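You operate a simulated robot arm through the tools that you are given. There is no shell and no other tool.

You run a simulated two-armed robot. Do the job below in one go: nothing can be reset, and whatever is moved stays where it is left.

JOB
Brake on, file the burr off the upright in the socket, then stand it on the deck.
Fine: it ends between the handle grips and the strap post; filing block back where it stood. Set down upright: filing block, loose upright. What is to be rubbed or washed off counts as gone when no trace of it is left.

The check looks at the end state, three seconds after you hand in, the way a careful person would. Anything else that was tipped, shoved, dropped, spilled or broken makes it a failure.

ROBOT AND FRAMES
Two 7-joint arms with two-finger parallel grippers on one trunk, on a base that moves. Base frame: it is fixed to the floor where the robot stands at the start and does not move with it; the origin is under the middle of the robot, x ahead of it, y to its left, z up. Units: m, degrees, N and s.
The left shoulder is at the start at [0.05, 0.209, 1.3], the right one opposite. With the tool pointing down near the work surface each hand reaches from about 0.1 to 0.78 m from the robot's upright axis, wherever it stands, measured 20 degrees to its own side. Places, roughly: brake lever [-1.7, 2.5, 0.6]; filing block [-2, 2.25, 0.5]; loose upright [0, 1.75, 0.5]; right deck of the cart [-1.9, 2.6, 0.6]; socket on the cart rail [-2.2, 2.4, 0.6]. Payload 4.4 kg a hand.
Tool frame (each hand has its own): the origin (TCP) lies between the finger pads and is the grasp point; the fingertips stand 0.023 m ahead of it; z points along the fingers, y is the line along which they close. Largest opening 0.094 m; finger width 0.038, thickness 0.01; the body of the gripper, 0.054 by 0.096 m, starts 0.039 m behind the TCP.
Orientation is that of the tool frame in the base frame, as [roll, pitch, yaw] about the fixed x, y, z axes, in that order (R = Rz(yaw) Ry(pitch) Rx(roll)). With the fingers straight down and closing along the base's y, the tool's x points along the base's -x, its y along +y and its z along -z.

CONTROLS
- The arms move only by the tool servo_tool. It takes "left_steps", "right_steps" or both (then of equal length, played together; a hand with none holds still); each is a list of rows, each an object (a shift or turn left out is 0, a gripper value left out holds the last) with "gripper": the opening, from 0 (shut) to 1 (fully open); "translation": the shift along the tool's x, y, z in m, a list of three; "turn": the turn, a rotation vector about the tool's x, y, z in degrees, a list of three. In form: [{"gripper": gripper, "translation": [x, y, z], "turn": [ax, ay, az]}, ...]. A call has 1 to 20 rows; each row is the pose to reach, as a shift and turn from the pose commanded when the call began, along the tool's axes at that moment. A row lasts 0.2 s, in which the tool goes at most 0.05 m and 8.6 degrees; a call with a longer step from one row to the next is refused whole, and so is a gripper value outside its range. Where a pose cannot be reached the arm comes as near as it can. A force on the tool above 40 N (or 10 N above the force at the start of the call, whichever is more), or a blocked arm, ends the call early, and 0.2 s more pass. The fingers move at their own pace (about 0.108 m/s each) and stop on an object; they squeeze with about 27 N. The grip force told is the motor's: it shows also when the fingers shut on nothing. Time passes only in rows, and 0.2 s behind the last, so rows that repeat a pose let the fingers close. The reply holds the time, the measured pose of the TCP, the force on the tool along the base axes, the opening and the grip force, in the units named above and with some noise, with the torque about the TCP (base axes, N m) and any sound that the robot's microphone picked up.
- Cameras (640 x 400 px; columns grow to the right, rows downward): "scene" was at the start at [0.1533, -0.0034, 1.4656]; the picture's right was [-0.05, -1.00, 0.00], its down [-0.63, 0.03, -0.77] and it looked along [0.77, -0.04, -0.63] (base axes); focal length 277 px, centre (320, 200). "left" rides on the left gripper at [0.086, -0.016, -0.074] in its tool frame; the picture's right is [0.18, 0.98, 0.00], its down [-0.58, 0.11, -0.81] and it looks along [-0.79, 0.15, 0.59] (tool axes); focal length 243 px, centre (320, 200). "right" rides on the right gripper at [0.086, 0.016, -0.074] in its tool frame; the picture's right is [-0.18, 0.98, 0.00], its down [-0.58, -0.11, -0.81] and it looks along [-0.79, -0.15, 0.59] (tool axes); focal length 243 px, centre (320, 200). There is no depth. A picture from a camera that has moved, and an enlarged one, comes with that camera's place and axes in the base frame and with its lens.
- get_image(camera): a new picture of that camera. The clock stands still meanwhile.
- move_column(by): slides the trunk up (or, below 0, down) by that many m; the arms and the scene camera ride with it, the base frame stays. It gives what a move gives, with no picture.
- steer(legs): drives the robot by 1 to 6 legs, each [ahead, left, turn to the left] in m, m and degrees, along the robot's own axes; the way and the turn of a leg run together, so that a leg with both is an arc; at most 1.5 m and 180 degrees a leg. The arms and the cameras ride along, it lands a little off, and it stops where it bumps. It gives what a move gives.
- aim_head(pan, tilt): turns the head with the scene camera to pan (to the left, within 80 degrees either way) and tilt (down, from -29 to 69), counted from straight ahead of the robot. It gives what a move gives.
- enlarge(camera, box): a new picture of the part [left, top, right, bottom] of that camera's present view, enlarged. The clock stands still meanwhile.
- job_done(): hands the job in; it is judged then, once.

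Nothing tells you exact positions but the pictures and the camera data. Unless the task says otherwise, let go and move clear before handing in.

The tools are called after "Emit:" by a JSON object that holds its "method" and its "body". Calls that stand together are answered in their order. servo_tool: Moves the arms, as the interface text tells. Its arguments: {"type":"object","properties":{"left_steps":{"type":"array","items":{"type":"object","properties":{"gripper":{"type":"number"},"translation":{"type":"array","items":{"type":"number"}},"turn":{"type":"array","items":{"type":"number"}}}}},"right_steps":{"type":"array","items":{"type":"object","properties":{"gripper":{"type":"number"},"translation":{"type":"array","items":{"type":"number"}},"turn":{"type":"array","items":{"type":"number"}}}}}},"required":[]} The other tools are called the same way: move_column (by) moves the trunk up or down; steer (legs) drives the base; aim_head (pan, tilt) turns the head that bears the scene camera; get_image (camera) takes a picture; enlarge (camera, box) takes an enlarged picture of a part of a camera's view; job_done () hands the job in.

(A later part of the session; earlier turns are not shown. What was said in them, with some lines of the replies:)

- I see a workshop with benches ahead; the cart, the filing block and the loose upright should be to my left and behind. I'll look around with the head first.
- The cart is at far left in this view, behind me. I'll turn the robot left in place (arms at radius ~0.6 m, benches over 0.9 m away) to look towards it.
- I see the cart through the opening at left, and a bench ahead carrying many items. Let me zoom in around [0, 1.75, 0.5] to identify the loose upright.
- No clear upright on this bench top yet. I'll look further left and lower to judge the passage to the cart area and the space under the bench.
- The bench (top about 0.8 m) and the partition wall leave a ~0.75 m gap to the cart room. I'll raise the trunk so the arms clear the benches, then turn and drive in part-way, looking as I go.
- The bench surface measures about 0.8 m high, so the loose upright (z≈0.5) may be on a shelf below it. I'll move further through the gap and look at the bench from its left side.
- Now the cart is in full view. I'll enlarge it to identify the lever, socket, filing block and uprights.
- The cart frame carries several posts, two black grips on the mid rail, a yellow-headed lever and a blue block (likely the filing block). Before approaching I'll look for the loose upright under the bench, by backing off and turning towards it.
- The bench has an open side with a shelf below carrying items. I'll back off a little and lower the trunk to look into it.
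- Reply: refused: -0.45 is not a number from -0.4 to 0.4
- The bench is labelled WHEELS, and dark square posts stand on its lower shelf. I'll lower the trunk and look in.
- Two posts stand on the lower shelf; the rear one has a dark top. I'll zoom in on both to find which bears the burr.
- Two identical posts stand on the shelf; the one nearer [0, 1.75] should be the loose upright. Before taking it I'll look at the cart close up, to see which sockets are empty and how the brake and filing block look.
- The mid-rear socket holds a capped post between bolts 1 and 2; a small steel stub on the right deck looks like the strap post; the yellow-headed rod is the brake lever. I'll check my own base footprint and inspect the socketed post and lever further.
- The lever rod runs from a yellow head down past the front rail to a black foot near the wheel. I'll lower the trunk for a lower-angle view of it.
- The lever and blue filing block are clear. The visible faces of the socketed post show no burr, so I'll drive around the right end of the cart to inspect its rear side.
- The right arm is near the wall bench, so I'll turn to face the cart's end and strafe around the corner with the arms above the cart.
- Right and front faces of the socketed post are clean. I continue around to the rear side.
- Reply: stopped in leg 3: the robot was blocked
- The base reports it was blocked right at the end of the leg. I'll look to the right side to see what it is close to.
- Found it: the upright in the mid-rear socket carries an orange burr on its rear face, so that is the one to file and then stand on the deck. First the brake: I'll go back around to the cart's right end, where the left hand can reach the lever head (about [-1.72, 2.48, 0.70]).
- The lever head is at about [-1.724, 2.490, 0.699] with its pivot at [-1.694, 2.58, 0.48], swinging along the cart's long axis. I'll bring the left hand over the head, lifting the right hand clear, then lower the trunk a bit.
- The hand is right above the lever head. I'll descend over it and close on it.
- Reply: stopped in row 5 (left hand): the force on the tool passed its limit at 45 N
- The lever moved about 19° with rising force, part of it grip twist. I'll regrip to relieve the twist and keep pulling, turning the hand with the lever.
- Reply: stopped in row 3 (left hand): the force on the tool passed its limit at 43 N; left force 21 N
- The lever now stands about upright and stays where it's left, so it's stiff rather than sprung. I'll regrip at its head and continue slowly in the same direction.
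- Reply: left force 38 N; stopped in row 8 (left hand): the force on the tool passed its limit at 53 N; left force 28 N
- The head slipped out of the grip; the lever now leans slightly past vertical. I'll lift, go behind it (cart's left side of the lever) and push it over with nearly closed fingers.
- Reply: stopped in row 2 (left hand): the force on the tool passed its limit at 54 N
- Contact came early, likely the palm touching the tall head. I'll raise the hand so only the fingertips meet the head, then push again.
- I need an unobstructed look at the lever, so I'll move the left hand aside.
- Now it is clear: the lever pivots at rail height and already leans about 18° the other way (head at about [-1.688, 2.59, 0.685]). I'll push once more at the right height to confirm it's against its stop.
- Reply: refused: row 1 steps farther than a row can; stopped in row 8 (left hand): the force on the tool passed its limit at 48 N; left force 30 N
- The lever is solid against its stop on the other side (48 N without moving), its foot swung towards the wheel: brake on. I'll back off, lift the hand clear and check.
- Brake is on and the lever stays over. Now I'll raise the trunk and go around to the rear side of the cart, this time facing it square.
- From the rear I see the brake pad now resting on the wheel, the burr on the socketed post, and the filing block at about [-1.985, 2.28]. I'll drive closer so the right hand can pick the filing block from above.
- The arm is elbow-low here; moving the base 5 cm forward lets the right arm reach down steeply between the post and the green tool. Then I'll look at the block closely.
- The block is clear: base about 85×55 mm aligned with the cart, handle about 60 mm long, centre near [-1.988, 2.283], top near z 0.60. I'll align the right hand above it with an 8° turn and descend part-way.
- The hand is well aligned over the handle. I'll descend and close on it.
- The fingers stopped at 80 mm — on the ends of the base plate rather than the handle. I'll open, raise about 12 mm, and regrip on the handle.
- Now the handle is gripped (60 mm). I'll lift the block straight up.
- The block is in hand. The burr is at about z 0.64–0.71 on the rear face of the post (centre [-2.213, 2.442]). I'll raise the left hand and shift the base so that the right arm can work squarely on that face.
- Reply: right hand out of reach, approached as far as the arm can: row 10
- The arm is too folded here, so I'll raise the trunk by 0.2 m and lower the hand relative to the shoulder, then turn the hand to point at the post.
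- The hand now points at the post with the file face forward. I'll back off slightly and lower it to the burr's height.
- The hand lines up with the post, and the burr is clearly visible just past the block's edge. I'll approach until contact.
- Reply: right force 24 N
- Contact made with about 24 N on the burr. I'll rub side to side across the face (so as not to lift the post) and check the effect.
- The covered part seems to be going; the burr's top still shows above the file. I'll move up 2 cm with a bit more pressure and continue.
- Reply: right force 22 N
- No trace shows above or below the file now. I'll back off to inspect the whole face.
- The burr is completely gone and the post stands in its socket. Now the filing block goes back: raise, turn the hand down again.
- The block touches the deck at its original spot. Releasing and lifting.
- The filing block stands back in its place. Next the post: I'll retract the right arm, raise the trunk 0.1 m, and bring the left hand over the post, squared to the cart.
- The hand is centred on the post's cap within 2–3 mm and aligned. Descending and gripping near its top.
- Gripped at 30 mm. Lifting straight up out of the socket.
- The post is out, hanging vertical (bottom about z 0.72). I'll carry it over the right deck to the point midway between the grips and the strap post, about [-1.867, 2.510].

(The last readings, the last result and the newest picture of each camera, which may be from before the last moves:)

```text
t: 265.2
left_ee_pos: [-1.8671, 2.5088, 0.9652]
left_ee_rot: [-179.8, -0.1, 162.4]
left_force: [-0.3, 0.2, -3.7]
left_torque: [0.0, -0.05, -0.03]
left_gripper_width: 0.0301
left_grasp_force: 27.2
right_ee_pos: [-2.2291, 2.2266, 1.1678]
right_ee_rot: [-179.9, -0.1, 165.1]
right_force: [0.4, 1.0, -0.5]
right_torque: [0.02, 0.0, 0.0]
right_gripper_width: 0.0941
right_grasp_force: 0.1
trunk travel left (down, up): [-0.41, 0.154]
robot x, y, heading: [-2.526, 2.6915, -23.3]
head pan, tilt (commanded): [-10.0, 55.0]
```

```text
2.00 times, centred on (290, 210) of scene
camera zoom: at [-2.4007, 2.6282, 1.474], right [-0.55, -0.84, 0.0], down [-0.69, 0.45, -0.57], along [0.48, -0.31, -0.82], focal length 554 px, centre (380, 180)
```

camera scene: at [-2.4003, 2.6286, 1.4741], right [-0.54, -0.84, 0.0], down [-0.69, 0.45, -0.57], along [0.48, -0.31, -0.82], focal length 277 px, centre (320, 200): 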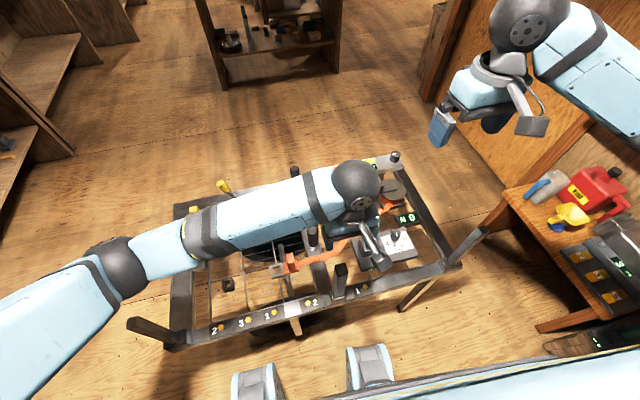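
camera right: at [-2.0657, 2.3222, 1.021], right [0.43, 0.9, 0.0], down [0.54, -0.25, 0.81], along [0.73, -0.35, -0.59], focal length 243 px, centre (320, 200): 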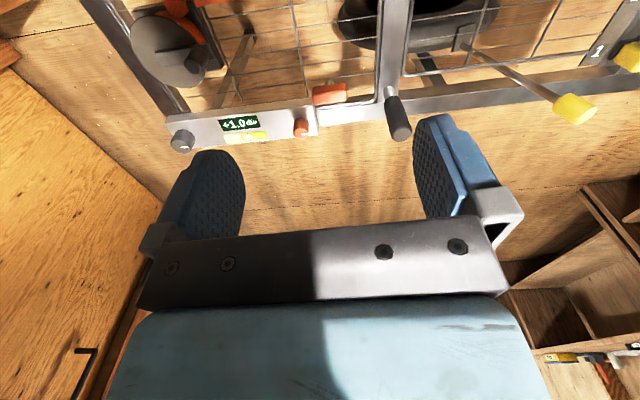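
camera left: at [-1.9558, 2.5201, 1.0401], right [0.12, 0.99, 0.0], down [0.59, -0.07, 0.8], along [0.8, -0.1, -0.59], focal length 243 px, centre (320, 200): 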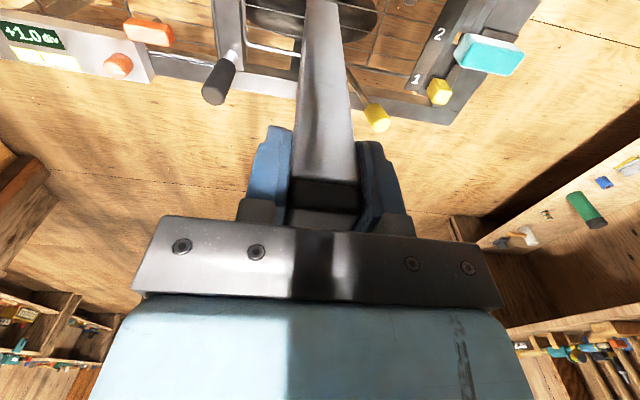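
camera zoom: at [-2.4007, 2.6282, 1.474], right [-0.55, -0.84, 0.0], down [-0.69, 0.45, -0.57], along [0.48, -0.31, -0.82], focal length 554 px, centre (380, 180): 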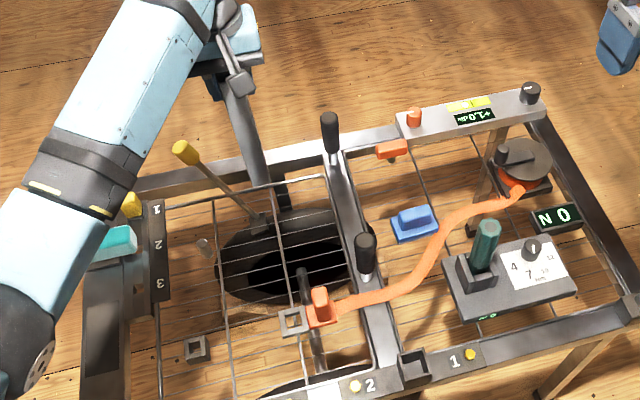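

The post hangs over the right spot, clear of everything. I'll lower it.

Emit:
{"method": "servo_tool", "body": {"left_steps": [{"translation": [0, 0.001, 0.035]}, {"translation": [0, 0.001, 0.07]}, {"translation": [0, 0.001, 0.105]}, {"translation": [0, 0.001, 0.135]}, {"translation": [0, 0.001, 0.155]}]}}

Emit:
{"method": "get_image", "body": {"camera": "left"}}

Emit:
{"method": "enlarge", "body": {"camera": "scene", "box": [220, 140, 360, 260]}}

```text
t: 266.4
left_ee_pos: [-1.8691, 2.5109, 0.8082]
left_ee_rot: [-179.9, -0.2, 162.4]
left_force: [1.0, -0.3, -3.6]
left_torque: [0.0, 0.01, 0.0]
left_gripper_width: 0.0301
left_grasp_force: 26.7
right_ee_pos: [-2.2293, 2.2248, 1.1667]
right_ee_rot: [-180.0, -0.2, 165.2]
right_force: [-0.2, -0.8, -0.6]
right_torque: [0.0, 0.0, 0.01]
right_gripper_width: 0.0939
right_grasp_force: 0.0
trunk travel left (down, up): [-0.41, 0.154]
robot x, y, heading: [-2.518, 2.6925, -22.8]
head pan, tilt (commanded): [-10.0, 55.0]
```

```text
taken
camera left: at [-1.9572, 2.521, 0.8833], right [0.12, 0.99, 0.0], down [0.59, -0.07, 0.8], along [0.8, -0.1, -0.59], focal length 243 px, centre (320, 200)
```

left: 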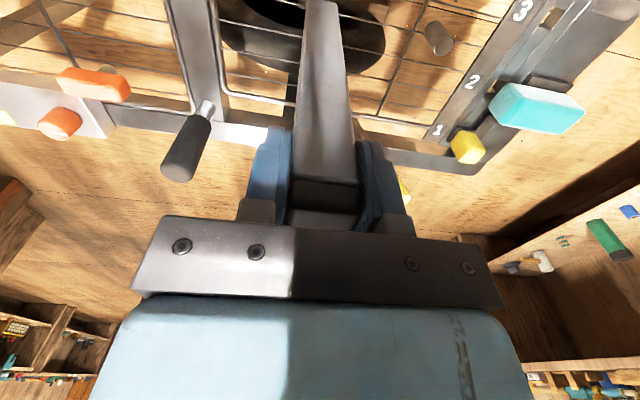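

```text
3.33 times, centred on (290, 200) of scene
camera zoom: at [-2.3998, 2.6281, 1.4739], right [-0.54, -0.84, 0.0], down [-0.69, 0.45, -0.57], along [0.48, -0.31, -0.82], focal length 923 px, centre (420, 200)
```

zoom: 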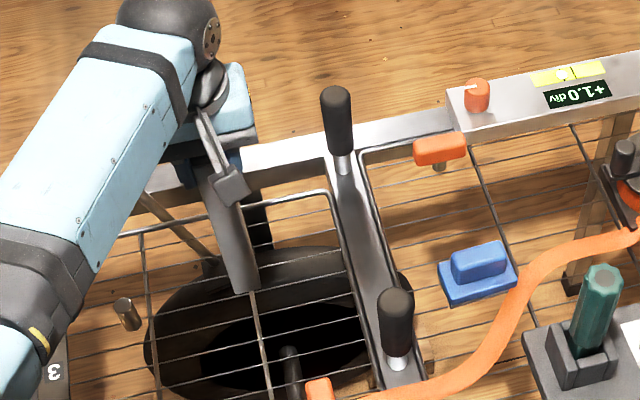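

Emit:
{"method": "servo_tool", "body": {"left_steps": [{"translation": [0, 0, 0.005]}, {"translation": [0, 0, 0.01]}, {"translation": [0, 0, 0.014]}, {"translation": [0, 0, 0.017]}, {"translation": [0, 0, 0.019]}]}}

Emit:
{"method": "enlarge", "body": {"camera": "scene", "box": [240, 180, 320, 240]}}

```text
t: 267.6
left_ee_pos: [-1.8683, 2.5103, 0.7896]
left_ee_rot: [-180.0, -0.2, 162.4]
left_force: [-0.2, -0.7, -3.9]
left_torque: [-0.01, -0.01, -0.04]
left_gripper_width: 0.0297
left_grasp_force: 27.2
right_ee_pos: [-2.2288, 2.2252, 1.1673]
right_ee_rot: [-179.9, -0.1, 165.2]
right_force: [-0.1, -0.2, 0.3]
right_torque: [0.01, 0.03, 0.0]
right_gripper_width: 0.0939
right_grasp_force: 0.1
trunk travel left (down, up): [-0.41, 0.154]
robot x, y, heading: [-2.5246, 2.6962, -22.8]
head pan, tilt (commanded): [-10.0, 55.0]
```

```text
6.67 times, centred on (280, 210) of scene
camera zoom: at [-2.4, 2.6281, 1.4739], right [-0.54, -0.84, 0.0], down [-0.69, 0.45, -0.57], along [0.48, -0.31, -0.82], focal length 1847 px, centre (587, 133)
```

zoom: 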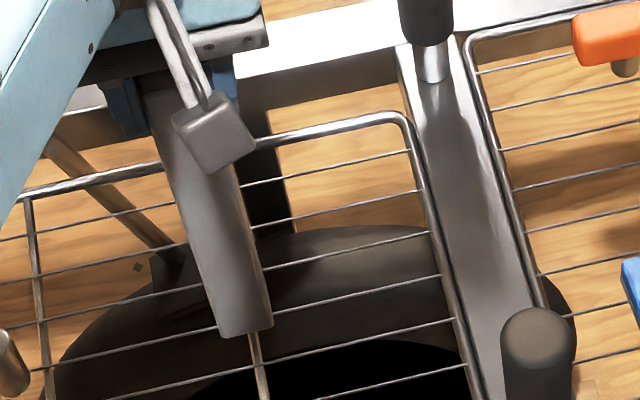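

Emit:
{"method": "servo_tool", "body": {"left_steps": [{"translation": [0, 0, 0.002]}, {"translation": [0, 0, 0.004]}, {"translation": [0, 0, 0.005]}, {"translation": [0, 0, 0.005]}]}}

```text
t: 268.6
left_ee_pos: [-1.8698, 2.5105, 0.7852]
left_ee_rot: [-179.9, -0.2, 162.4]
left_force: [-0.3, -0.3, -3.7]
left_torque: [0.0, -0.05, 0.01]
left_gripper_width: 0.0298
left_grasp_force: 27.2
right_ee_pos: [-2.2288, 2.2244, 1.1682]
right_ee_rot: [-180.0, -0.2, 165.2]
right_force: [-0.5, 0.1, 0.2]
right_torque: [0.03, 0.07, 0.0]
right_gripper_width: 0.0939
right_grasp_force: 0.1
trunk travel left (down, up): [-0.41, 0.154]
robot x, y, heading: [-2.5206, 2.6937, -23.1]
head pan, tilt (commanded): [-10.0, 55.0]
```

Emit:
{"method": "servo_tool", "body": {"left_steps": [{"translation": [0, 0, 0.003]}, {"translation": [0, 0, 0.005]}, {"translation": [0, 0, 0.006]}, {"translation": [0, 0, 0.006]}]}}

Emit:
{"method": "enlarge", "body": {"camera": "scene", "box": [240, 180, 320, 240]}}

```text
t: 269.6
left_ee_pos: [-1.8696, 2.5115, 0.7787]
left_ee_rot: [-179.9, -0.2, 162.4]
left_force: [-1.0, -0.1, -3.1]
left_torque: [-0.04, 0.07, 0.0]
left_gripper_width: 0.03
left_grasp_force: 27.1
right_ee_pos: [-2.2284, 2.2254, 1.1675]
right_ee_rot: [179.9, -0.1, 165.1]
right_force: [-0.8, 0.6, -0.1]
right_torque: [0.0, 0.03, -0.01]
right_gripper_width: 0.094
right_grasp_force: 0.0
trunk travel left (down, up): [-0.41, 0.154]
robot x, y, heading: [-2.5227, 2.6929, -22.9]
head pan, tilt (commanded): [-10.0, 55.0]
```

```text
6.67 times, centred on (280, 210) of scene
camera zoom: at [-2.4001, 2.6282, 1.4739], right [-0.55, -0.84, 0.0], down [-0.69, 0.45, -0.57], along [0.48, -0.31, -0.82], focal length 1847 px, centre (587, 133)
```

zoom: 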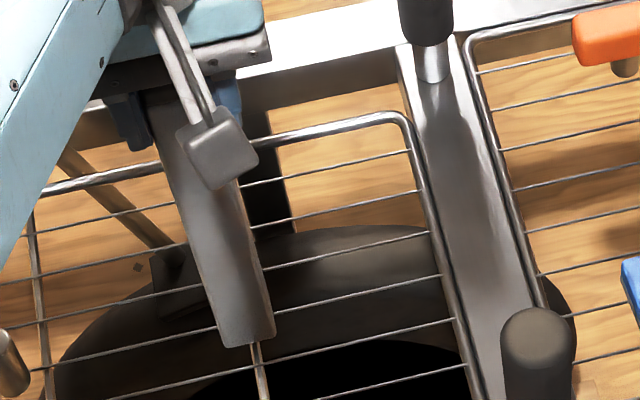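

Emit:
{"method": "servo_tool", "body": {"left_steps": [{"translation": [0, 0, 0.002]}, {"translation": [0, 0, 0.004]}, {"translation": [0, 0, 0.006]}, {"translation": [0, 0, 0.008]}, {"translation": [0, 0, 0.008]}]}}

```text
t: 270.8
left_ee_pos: [-1.871, 2.5101, 0.7709]
left_ee_rot: [-179.8, -0.1, 162.5]
left_force: [1.2, 0.7, 22.5]
left_torque: [0.08, -0.17, -0.04]
left_gripper_width: 0.0293
left_grasp_force: 25.8
right_ee_pos: [-2.2299, 2.2244, 1.1671]
right_ee_rot: [180.0, 0.0, 165.2]
right_force: [0.3, 0.0, 0.1]
right_torque: [0.01, 0.01, 0.04]
right_gripper_width: 0.0943
right_grasp_force: 0.0
trunk travel left (down, up): [-0.41, 0.154]
robot x, y, heading: [-2.5248, 2.6933, -23.2]
head pan, tilt (commanded): [-10.0, 55.0]
```

Firm contact with the deck. I'll ease off the pressure and check before releasing.

Emit:
{"method": "servo_tool", "body": {"left_steps": [{"translation": [0, 0, -0.002]}, {"translation": [0, 0, -0.003]}, {"translation": [0, 0, -0.003]}]}}

Emit:
{"method": "enlarge", "body": {"camera": "scene", "box": [240, 180, 320, 240]}}

Emit:
{"method": "get_image", "body": {"camera": "left"}}

```text
t: 271.6
left_ee_pos: [-1.8697, 2.5114, 0.7718]
left_ee_rot: [180.0, -0.3, 162.6]
left_force: [-0.1, -0.7, -4.0]
left_torque: [-0.01, 0.03, 0.02]
left_gripper_width: 0.0296
left_grasp_force: 27.3
right_ee_pos: [-2.2282, 2.224, 1.1684]
right_ee_rot: [180.0, -0.1, 165.3]
right_force: [-0.3, 0.0, -0.4]
right_torque: [-0.03, -0.01, -0.01]
right_gripper_width: 0.0943
right_grasp_force: 0.1
trunk travel left (down, up): [-0.41, 0.154]
robot x, y, heading: [-2.5233, 2.6938, -23.0]
head pan, tilt (commanded): [-10.0, 55.0]
```

```text
6.67 times, centred on (280, 210) of scene
camera zoom: at [-2.3999, 2.6282, 1.4737], right [-0.54, -0.84, 0.0], down [-0.69, 0.45, -0.57], along [0.48, -0.31, -0.82], focal length 1847 px, centre (587, 133)
```

zoom: 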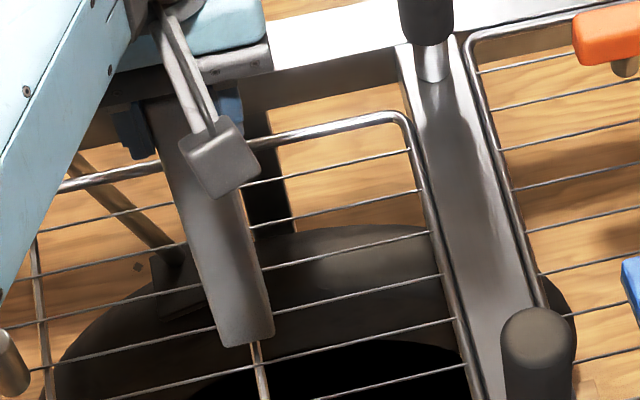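

```text
taken
camera left: at [-1.9575, 2.5217, 0.8472], right [0.12, 0.99, 0.0], down [0.59, -0.07, 0.8], along [0.8, -0.1, -0.6], focal length 243 px, centre (320, 200)
```

left: 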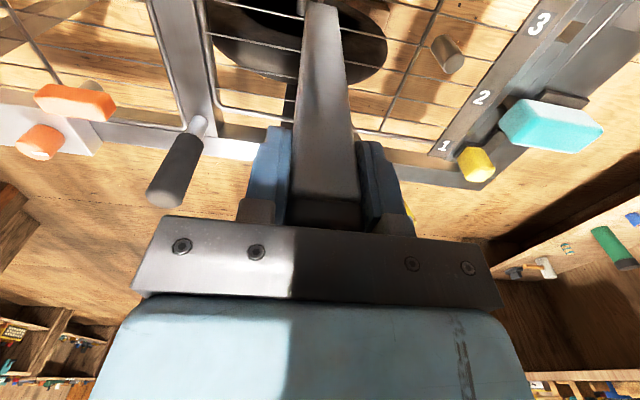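

Emit:
{"method": "servo_tool", "body": {"left_steps": [{"translation": [0, 0, 0.001]}, {"translation": [0, 0, 0.0015]}, {"translation": [0, 0, 0.0015]}]}}

```text
t: 272.4
left_ee_pos: [-1.8693, 2.51, 0.7725]
left_ee_rot: [-180.0, -0.1, 162.4]
left_force: [0.2, -0.1, -2.3]
left_torque: [-0.01, 0.01, 0.0]
left_gripper_width: 0.03
left_grasp_force: 26.5
right_ee_pos: [-2.2286, 2.2245, 1.1675]
right_ee_rot: [180.0, -0.1, 165.2]
right_force: [-0.1, -0.5, -0.3]
right_torque: [0.02, -0.02, -0.01]
right_gripper_width: 0.0938
right_grasp_force: 0.1
trunk travel left (down, up): [-0.41, 0.154]
robot x, y, heading: [-2.5226, 2.6928, -23.0]
head pan, tilt (commanded): [-10.0, 55.0]
```

Emit:
{"method": "servo_tool", "body": {"left_steps": [{"translation": [0, 0, 0.001]}, {"translation": [0, 0, 0.002]}, {"translation": [0, 0, 0.002]}]}}

```text
t: 273.2
left_ee_pos: [-1.8694, 2.5091, 0.7705]
left_ee_rot: [-180.0, 0.0, 162.5]
left_force: [-1.1, 1.6, 2.4]
left_torque: [0.34, 0.12, 0.01]
left_gripper_width: 0.0298
left_grasp_force: 27.2
right_ee_pos: [-2.2297, 2.2246, 1.1673]
right_ee_rot: [180.0, -0.1, 165.2]
right_force: [0.1, 0.3, -0.9]
right_torque: [0.0, 0.02, 0.01]
right_gripper_width: 0.0943
right_grasp_force: 0.1
trunk travel left (down, up): [-0.41, 0.154]
robot x, y, heading: [-2.526, 2.693, -23.1]
head pan, tilt (commanded): [-10.0, 55.0]
```

Light contact now. I'll loosen the fingers slightly for a moment and see if the post stands on its own.

Emit:
{"method": "servo_tool", "body": {"left_steps": [{"gripper": 0.42}, {"gripper": 0.42}]}}

Emit:
{"method": "get_image", "body": {"camera": "left"}}

Emit:
{"method": "enlarge", "body": {"camera": "scene", "box": [240, 180, 320, 240]}}

```text
t: 273.8
left_ee_pos: [-1.8685, 2.5094, 0.7703]
left_ee_rot: [-179.9, -0.2, 162.4]
left_force: [-0.8, 0.4, -1.1]
left_torque: [0.03, 0.0, -0.01]
left_gripper_width: 0.0397
left_grasp_force: 0.0
right_ee_pos: [-2.2287, 2.225, 1.1667]
right_ee_rot: [-179.9, 0.0, 165.2]
right_force: [-0.7, -0.5, 0.4]
right_torque: [0.0, -0.01, -0.02]
right_gripper_width: 0.0939
right_grasp_force: 0.0
trunk travel left (down, up): [-0.41, 0.154]
robot x, y, heading: [-2.5225, 2.6914, -23.1]
head pan, tilt (commanded): [-10.0, 55.0]
```

```text
taken
camera left: at [-1.9574, 2.5213, 0.8453], right [0.12, 0.99, 0.0], down [0.59, -0.07, 0.8], along [0.8, -0.1, -0.59], focal length 243 px, centre (320, 200)
```

left: 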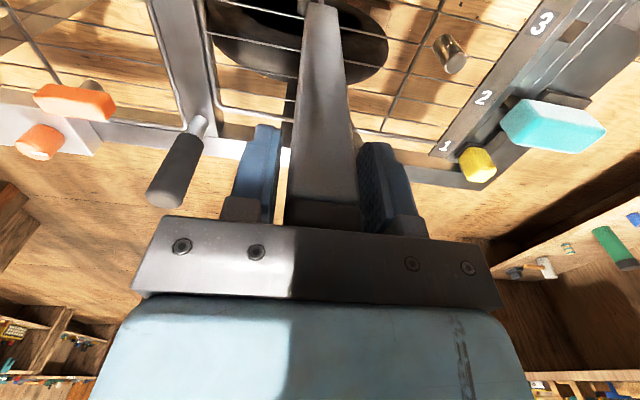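

```text
6.67 times, centred on (280, 210) of scene
camera zoom: at [-2.4005, 2.6283, 1.474], right [-0.55, -0.84, 0.0], down [-0.69, 0.45, -0.57], along [0.48, -0.31, -0.82], focal length 1847 px, centre (587, 133)
```

zoom: 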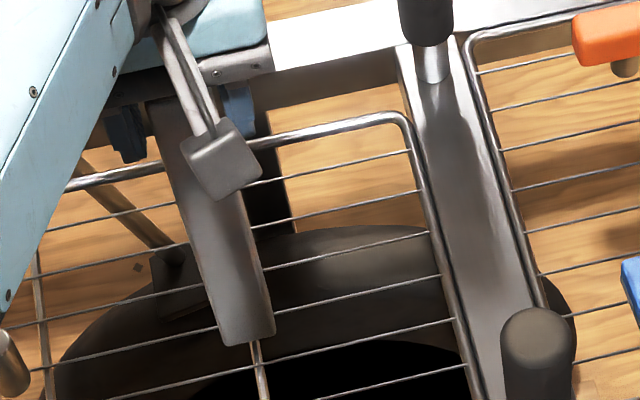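

Emit:
{"method": "servo_tool", "body": {"left_steps": [{"gripper": 0.42}, {"gripper": 0.42}, {"gripper": 0.42}, {"gripper": 0.42}, {"gripper": 0.42}]}}

Emit:
{"method": "get_image", "body": {"camera": "left"}}

Emit:
{"method": "enlarge", "body": {"camera": "scene", "box": [240, 180, 320, 240]}}

```text
t: 275.0
left_ee_pos: [-1.8691, 2.5106, 0.7712]
left_ee_rot: [-180.0, -0.2, 162.5]
left_force: [0.7, -0.9, 0.1]
left_torque: [-0.02, 0.0, -0.04]
left_gripper_width: 0.0397
left_grasp_force: 0.1
right_ee_pos: [-2.2289, 2.224, 1.1667]
right_ee_rot: [-180.0, 0.0, 165.2]
right_force: [-0.1, 0.4, 0.1]
right_torque: [0.03, -0.01, 0.02]
right_gripper_width: 0.094
right_grasp_force: 0.1
trunk travel left (down, up): [-0.41, 0.154]
robot x, y, heading: [-2.5222, 2.6932, -22.9]
head pan, tilt (commanded): [-10.0, 55.0]
```

```text
taken
camera left: at [-1.9572, 2.5213, 0.8454], right [0.12, 0.99, 0.0], down [0.59, -0.07, 0.8], along [0.8, -0.1, -0.59], focal length 243 px, centre (320, 200)
```

left: 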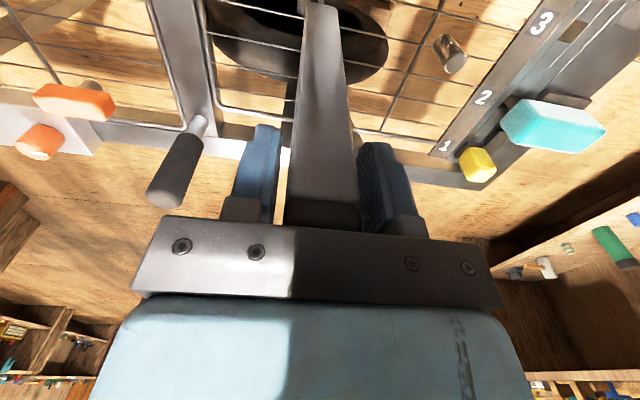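

```text
6.67 times, centred on (280, 210) of scene
camera zoom: at [-2.4005, 2.6283, 1.474], right [-0.54, -0.84, 0.0], down [-0.69, 0.45, -0.57], along [0.48, -0.31, -0.82], focal length 1847 px, centre (587, 133)
```

zoom: 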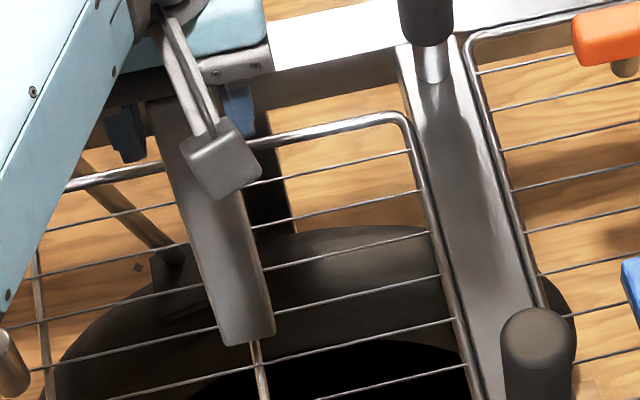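

Emit:
{"method": "enlarge", "body": {"camera": "left", "box": [220, 0, 440, 240]}}

```text
1.67 times, centred on (330, 120) of left
camera zoom: at [-1.9572, 2.5213, 0.8454], right [0.12, 0.99, 0.0], down [0.59, -0.07, 0.8], along [0.8, -0.1, -0.59], focal length 404 px, centre (303, 333)
```

zoom: 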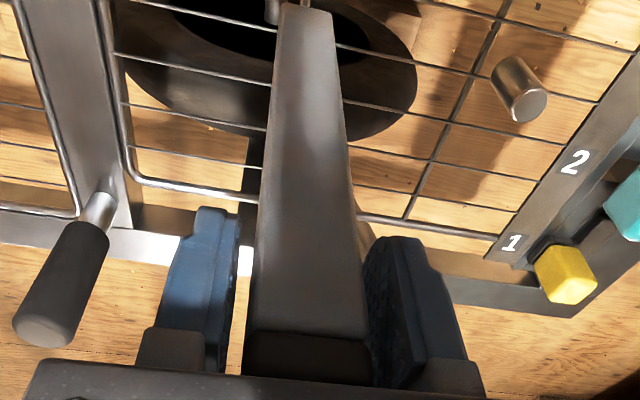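

The post stands on its own. Opening fully and lifting the hand straight up.

Emit:
{"method": "servo_tool", "body": {"left_steps": [{"gripper": 0.7}, {"gripper": 0.9}, {"gripper": 1}, {"gripper": 1}, {"translation": [0, 0, -0.01]}, {"translation": [0, 0, -0.03]}, {"translation": [0, 0, -0.06]}, {"translation": [0, 0, -0.1]}, {"translation": [0, 0, -0.145]}, {"translation": [0, 0, -0.19]}, {"translation": [0, 0, -0.235]}, {"translation": [0, 0, -0.28]}]}}

Emit:
{"method": "get_image", "body": {"camera": "left"}}

Emit:
{"method": "enlarge", "body": {"camera": "scene", "box": [180, 100, 400, 300]}}

```text
t: 277.6
left_ee_pos: [-1.8684, 2.5132, 1.0491]
left_ee_rot: [-179.9, -0.2, 162.4]
left_force: [-0.8, 0.4, 0.3]
left_torque: [0.0, 0.0, 0.0]
left_gripper_width: 0.0937
left_grasp_force: 0.1
right_ee_pos: [-2.2282, 2.2255, 1.1695]
right_ee_rot: [-179.9, -0.1, 165.2]
right_force: [-0.3, -0.4, 0.6]
right_torque: [0.0, 0.05, 0.02]
right_gripper_width: 0.0942
right_grasp_force: 0.1
trunk travel left (down, up): [-0.41, 0.154]
robot x, y, heading: [-2.5232, 2.6905, -22.7]
head pan, tilt (commanded): [-10.0, 55.0]
```

```text
taken
camera left: at [-1.9553, 2.5244, 1.1243], right [0.12, 0.99, 0.0], down [0.59, -0.07, 0.8], along [0.8, -0.1, -0.6], focal length 243 px, centre (320, 200)
```

left: 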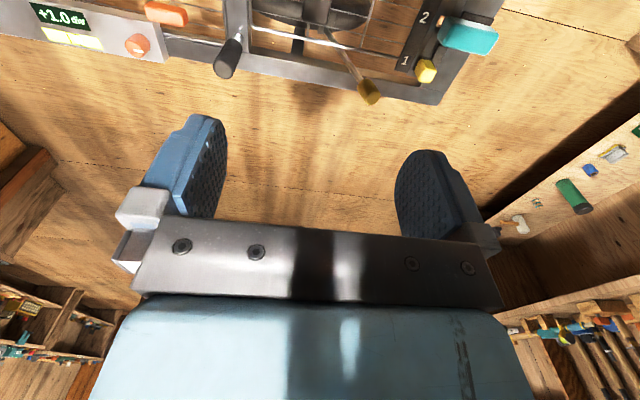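

```text
2.00 times, centred on (290, 200) of scene
camera zoom: at [-2.3992, 2.6306, 1.4739], right [-0.54, -0.84, 0.0], down [-0.69, 0.45, -0.57], along [0.48, -0.31, -0.82], focal length 554 px, centre (380, 200)
```

zoom: 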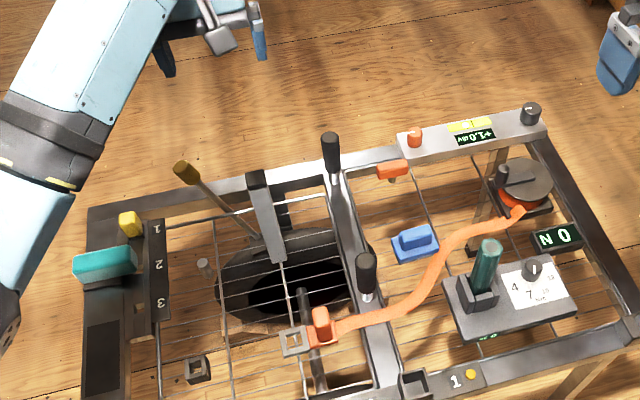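

The post stands on the right deck between the grips and the strap post. Let me check it closely, and the rest of the cart.

Emit:
{"method": "enlarge", "body": {"camera": "scene", "box": [250, 170, 330, 240]}}

Emit:
{"method": "servo_tool", "body": {"left_steps": [{"translation": [0.04, 0.02, -0.02]}, {"translation": [0.08, 0.04, -0.04]}, {"translation": [0.12, 0.06, -0.06]}, {"translation": [0.16, 0.08, -0.08]}, {"translation": [0.2, 0.1, -0.1]}]}}

Emit:
{"method": "get_image", "body": {"camera": "left"}}

```text
5.71 times, centred on (290, 205) of scene
camera zoom: at [-2.3992, 2.6306, 1.4739], right [-0.54, -0.84, 0.0], down [-0.69, 0.45, -0.57], along [0.48, -0.31, -0.82], focal length 1583 px, centre (491, 171)
```

zoom: 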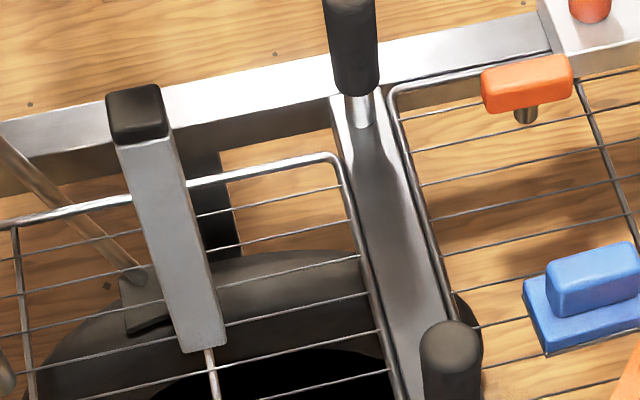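

```text
t: 278.8
left_ee_pos: [-2.0298, 2.6683, 1.1513]
left_ee_rot: [-180.0, -0.1, 162.4]
left_force: [0.3, -0.4, -0.4]
left_torque: [-0.01, -0.03, -0.02]
left_gripper_width: 0.0942
left_grasp_force: 0.1
right_ee_pos: [-2.2291, 2.2252, 1.1672]
right_ee_rot: [180.0, 0.1, 165.3]
right_force: [-0.5, 0.1, 0.4]
right_torque: [0.02, -0.02, 0.0]
right_gripper_width: 0.0941
right_grasp_force: 0.1
trunk travel left (down, up): [-0.41, 0.154]
robot x, y, heading: [-2.5239, 2.698, -22.9]
head pan, tilt (commanded): [-10.0, 55.0]
```

```text
taken
camera left: at [-2.1188, 2.6793, 1.2261], right [0.12, 0.99, 0.0], down [0.59, -0.07, 0.8], along [0.8, -0.1, -0.59], focal length 243 px, centre (320, 200)
```

left: 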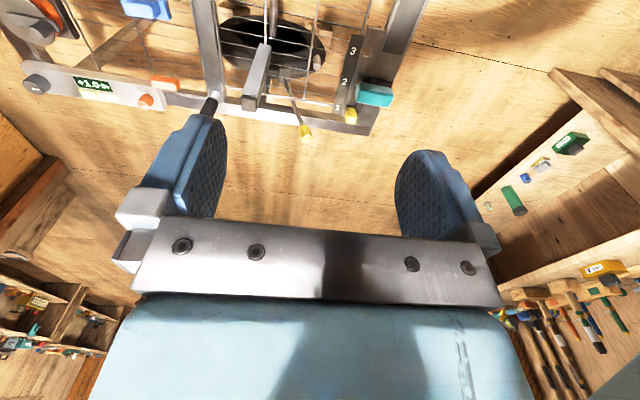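

The post stands clean and upright. Now I'll leave the rear side the way I came, and check the oil bottle my base may have nudged earlier.

Emit:
{"method": "steer", "body": {"legs": [[-0.15, 0.184, 0], [0.133, 0.62, 0]]}}

Emit:
{"method": "aim_head", "body": {"pan": -80, "tilt": 40}}

Emit:
{"method": "get_image", "body": {"camera": "scene"}}

```text
t: 286.6
left_ee_pos: [-1.7311, 3.4188, 1.1499]
left_ee_rot: [-179.9, -0.2, 162.6]
left_force: [0.6, 0.0, -0.3]
left_torque: [0.02, -0.01, -0.01]
left_gripper_width: 0.0939
left_grasp_force: 0.0
right_ee_pos: [-1.9285, 2.9782, 1.1672]
right_ee_rot: [179.9, -0.2, 165.4]
right_force: [-0.3, 0.0, -0.1]
right_torque: [-0.01, 0.01, 0.01]
right_gripper_width: 0.0941
right_grasp_force: 0.0
trunk travel left (down, up): [-0.41, 0.154]
robot x, y, heading: [-2.2257, 3.4472, -22.7]
head pan, tilt (commanded): [-10.0, 55.0]
```

```text
t: 288.0
left_ee_pos: [-1.7303, 3.4203, 1.1511]
left_ee_rot: [-179.9, -0.2, 162.6]
left_force: [0.0, -0.3, 0.8]
left_torque: [0.02, 0.02, 0.01]
left_gripper_width: 0.0942
left_grasp_force: 0.0
right_ee_pos: [-1.9297, 2.9764, 1.1662]
right_ee_rot: [-180.0, -0.1, 165.3]
right_force: [0.6, 0.3, 0.3]
right_torque: [-0.03, -0.02, 0.02]
right_gripper_width: 0.0941
right_grasp_force: 0.1
trunk travel left (down, up): [-0.41, 0.154]
robot x, y, heading: [-2.2217, 3.444, -22.9]
head pan, tilt (commanded): [-80.0, 40.0]
```

```text
taken
camera scene: at [-2.1812, 3.3361, 1.4946], right [-0.98, 0.22, 0.0], down [0.14, 0.63, -0.77], along [-0.17, -0.75, -0.64], focal length 277 px, centre (320, 200)
```

scene: 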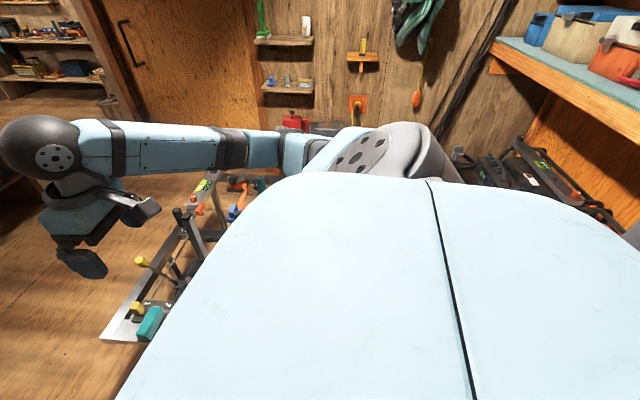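

Turning right to face towards the generators so I can see the floor there.

Emit:
{"method": "steer", "body": {"legs": [[0, 0, -110]]}}

Emit:
{"method": "aim_head", "body": {"pan": -20, "tilt": 40}}

Emit:
{"method": "get_image", "body": {"camera": "scene"}}

```text
t: 293.0
left_ee_pos: [-2.4126, 2.9855, 1.1511]
left_ee_rot: [-179.9, -0.2, 53.2]
left_force: [-0.2, 0.5, -0.3]
left_torque: [0.05, 0.01, 0.0]
left_gripper_width: 0.0938
left_grasp_force: 0.0
right_ee_pos: [-2.763, 3.3196, 1.1675]
right_ee_rot: [-179.9, -0.1, 56.0]
right_force: [-0.1, -0.1, 1.0]
right_torque: [-0.01, 0.01, -0.01]
right_gripper_width: 0.0941
right_grasp_force: 0.1
trunk travel left (down, up): [-0.41, 0.154]
robot x, y, heading: [-2.2274, 3.441, -132.3]
head pan, tilt (commanded): [-80.0, 40.0]
```

```text
t: 294.3
left_ee_pos: [-2.4116, 2.9852, 1.1506]
left_ee_rot: [-179.9, -0.2, 53.3]
left_force: [0.3, -0.8, 0.9]
left_torque: [-0.01, -0.01, -0.03]
left_gripper_width: 0.094
left_grasp_force: 0.1
right_ee_pos: [-2.7643, 3.3196, 1.1668]
right_ee_rot: [-180.0, -0.1, 56.1]
right_force: [-0.5, -0.7, -0.2]
right_torque: [0.03, -0.02, 0.02]
right_gripper_width: 0.0941
right_grasp_force: 0.1
trunk travel left (down, up): [-0.41, 0.154]
robot x, y, heading: [-2.2244, 3.442, -132.5]
head pan, tilt (commanded): [-20.0, 40.0]
```

```text
taken
camera scene: at [-2.3449, 3.3556, 1.4947], right [-0.47, 0.88, 0.0], down [0.57, 0.3, -0.77], along [-0.68, -0.36, -0.64], focal length 277 px, centre (320, 200)
```

scene: 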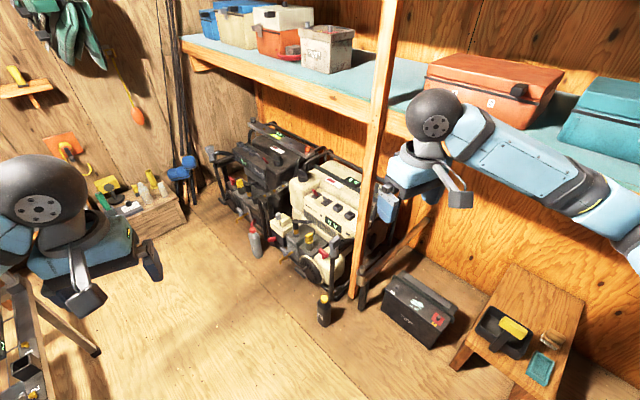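

Emit:
{"method": "enlarge", "body": {"camera": "scene", "box": [230, 230, 430, 370]}}

```text
2.86 times, centred on (330, 300) of scene
camera zoom: at [-2.3449, 3.3556, 1.4947], right [-0.47, 0.88, 0.0], down [0.57, 0.3, -0.77], along [-0.68, -0.36, -0.64], focal length 791 px, centre (291, -86)
```

zoom: 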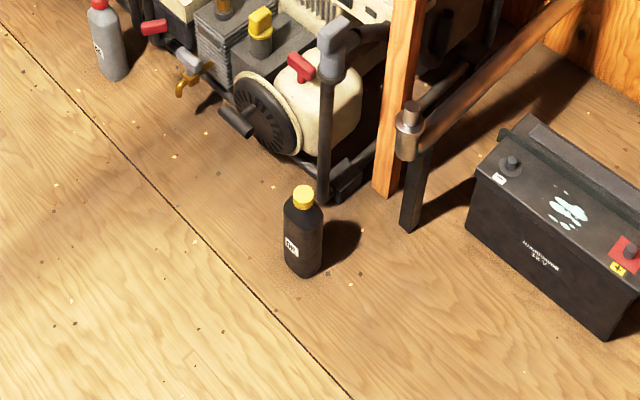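

The oil bottle stands upright at the same distance from the floor seam as before, so nothing was shoved. One last look at the cart before handing in.

Emit:
{"method": "aim_head", "body": {"pan": 55, "tilt": 50}}

Emit:
{"method": "get_image", "body": {"camera": "scene"}}

Emit:
{"method": "get_image", "body": {"camera": "left"}}

```text
t: 295.8
left_ee_pos: [-2.4115, 2.9845, 1.1511]
left_ee_rot: [-180.0, -0.2, 53.3]
left_force: [0.7, -0.2, -0.6]
left_torque: [0.01, 0.02, 0.03]
left_gripper_width: 0.0939
left_grasp_force: 0.1
right_ee_pos: [-2.7635, 3.3195, 1.1667]
right_ee_rot: [-179.9, -0.2, 55.9]
right_force: [-1.1, 0.4, 0.6]
right_torque: [0.01, 0.02, -0.02]
right_gripper_width: 0.094
right_grasp_force: 0.1
trunk travel left (down, up): [-0.41, 0.154]
robot x, y, heading: [-2.2218, 3.4468, -132.1]
head pan, tilt (commanded): [55.0, 50.0]
```

```text
taken
camera scene: at [-2.2527, 3.3201, 1.4805], right [-0.98, -0.22, 0.0], down [-0.17, 0.75, -0.64], along [0.14, -0.63, -0.77], focal length 277 px, centre (320, 200)
```

scene: 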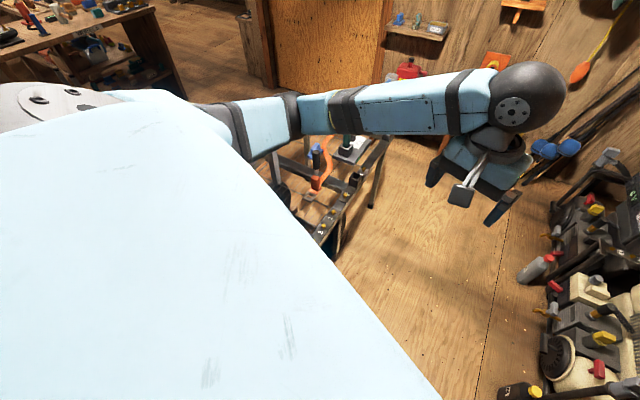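

```text
taken
camera left: at [-2.3744, 3.0645, 1.2257], right [0.9, -0.44, 0.0], down [-0.26, -0.53, 0.8], along [-0.35, -0.72, -0.59], focal length 243 px, centre (320, 200)
```

left: 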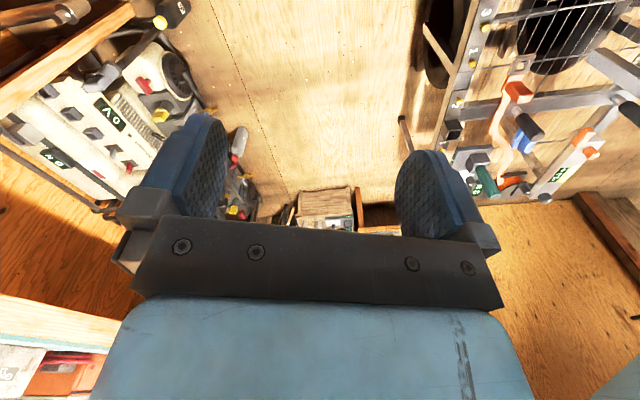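

Emit:
{"method": "steer", "body": {"legs": [[0, 0, 70]]}}

Emit:
{"method": "aim_head", "body": {"pan": 0, "tilt": 45}}

Emit:
{"method": "get_image", "body": {"camera": "scene"}}

```text
t: 299.2
left_ee_pos: [-1.8564, 3.1134, 1.1501]
left_ee_rot: [-180.0, -0.1, 123.3]
left_force: [-0.1, -0.3, 0.8]
left_torque: [-0.01, 0.01, -0.01]
left_gripper_width: 0.094
left_grasp_force: 0.1
right_ee_pos: [-2.2909, 2.895, 1.1668]
right_ee_rot: [179.9, -0.1, 126.2]
right_force: [-0.4, -0.5, 0.0]
right_torque: [-0.01, 0.0, -0.01]
right_gripper_width: 0.0941
right_grasp_force: 0.2
trunk travel left (down, up): [-0.41, 0.154]
robot x, y, heading: [-2.2252, 3.4443, -62.3]
head pan, tilt (commanded): [55.0, 50.0]
```

```text
t: 300.5
left_ee_pos: [-1.8557, 3.1136, 1.1505]
left_ee_rot: [-179.9, -0.2, 123.4]
left_force: [-0.3, 0.4, 0.4]
left_torque: [0.0, 0.0, 0.02]
left_gripper_width: 0.0939
left_grasp_force: 0.1
right_ee_pos: [-2.2911, 2.8948, 1.1665]
right_ee_rot: [179.9, -0.1, 126.2]
right_force: [0.2, 0.1, -0.2]
right_torque: [-0.01, 0.0, 0.02]
right_gripper_width: 0.0939
right_grasp_force: 0.0
trunk travel left (down, up): [-0.41, 0.154]
robot x, y, heading: [-2.2259, 3.4466, -62.0]
head pan, tilt (commanded): [0.0, 45.0]
```

```text
taken
camera scene: at [-2.1546, 3.3139, 1.4874], right [-0.88, -0.47, 0.0], down [-0.33, 0.62, -0.71], along [0.33, -0.62, -0.71], focal length 277 px, centre (320, 200)
```

scene: 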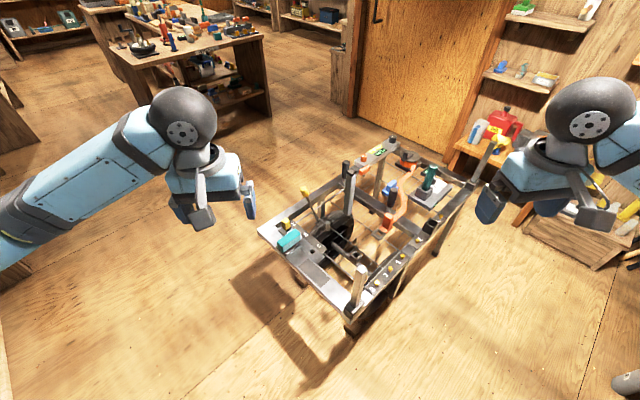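

Emit:
{"method": "enlarge", "body": {"camera": "scene", "box": [250, 140, 490, 320]}}

Emit:
{"method": "enlarge", "body": {"camera": "scene", "box": [280, 150, 400, 270]}}

```text
2.22 times, centred on (370, 230) of scene
camera zoom: at [-2.1546, 3.3139, 1.4874], right [-0.88, -0.47, 0.0], down [-0.33, 0.62, -0.71], along [0.33, -0.62, -0.71], focal length 616 px, centre (209, 133)
```

zoom: 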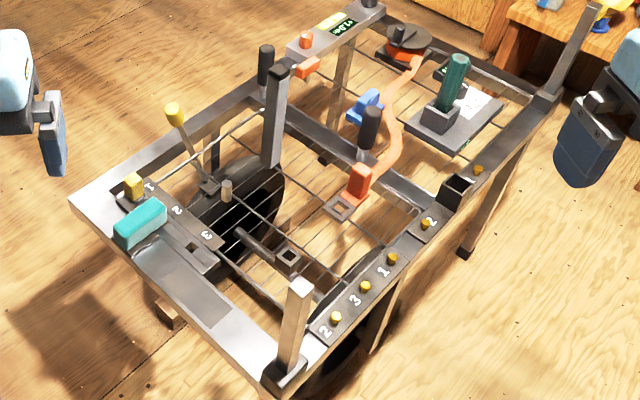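

```text
3.33 times, centred on (340, 210) of scene
camera zoom: at [-2.1546, 3.3139, 1.4874], right [-0.88, -0.47, 0.0], down [-0.33, 0.62, -0.71], along [0.33, -0.62, -0.71], focal length 923 px, centre (253, 167)
```

zoom: 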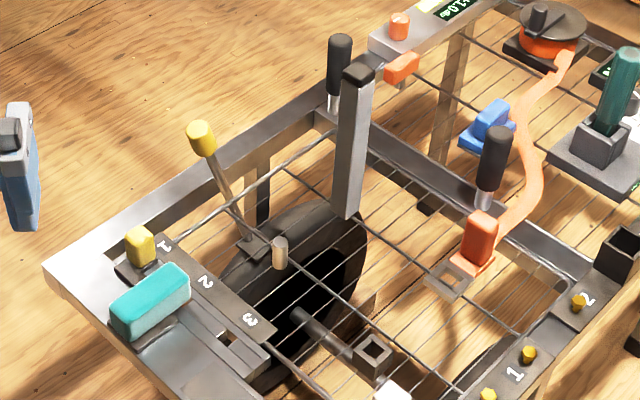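

The brake lever is over with its pad on the wheel. The filed post stands upright on the right deck between the grips and the strap post. The filing block is back where it stood, and both hands are empty and clear, so I'm handing in.

Emit:
{"method": "job_done", "body": {}}

```text
The job is handed in.
```

I've handed the job in. The brake is on, the burr is gone, and the upright stands on the right deck between the handle grips and the strap post.

- **Brake:** I swung the lever to its other stop, where 48 N would not move it further. Its pad rests on the wheel.
- **Burr:** It was on the rear face of the upright in the mid-rear socket. I rubbed it off with the filing block, and no trace showed afterwards on the rear face.
- **Upright:** I lifted it out of the socket and set it near [-1.869, 2.510]. It stood by itself when I let go, and was still upright when I last looked.
- **Filing block:** It is back where it stood, within a millimetre or two of where I picked it up.

Two things I could not settle:

- **Which upright was meant:** The places list puts the "loose upright" near [0, 1.75, 0.5], on the shelf under the WHEELS bench, where two spares stand. I took "it" to mean the one in the socket, because that one carried the burr. I left the two spares alone.
- **Oil bottle:** My base was stopped once beside the black oil bottle behind the cart, and I may have brushed it. It is still upright. As best I can measure from the pictures, it has not moved.
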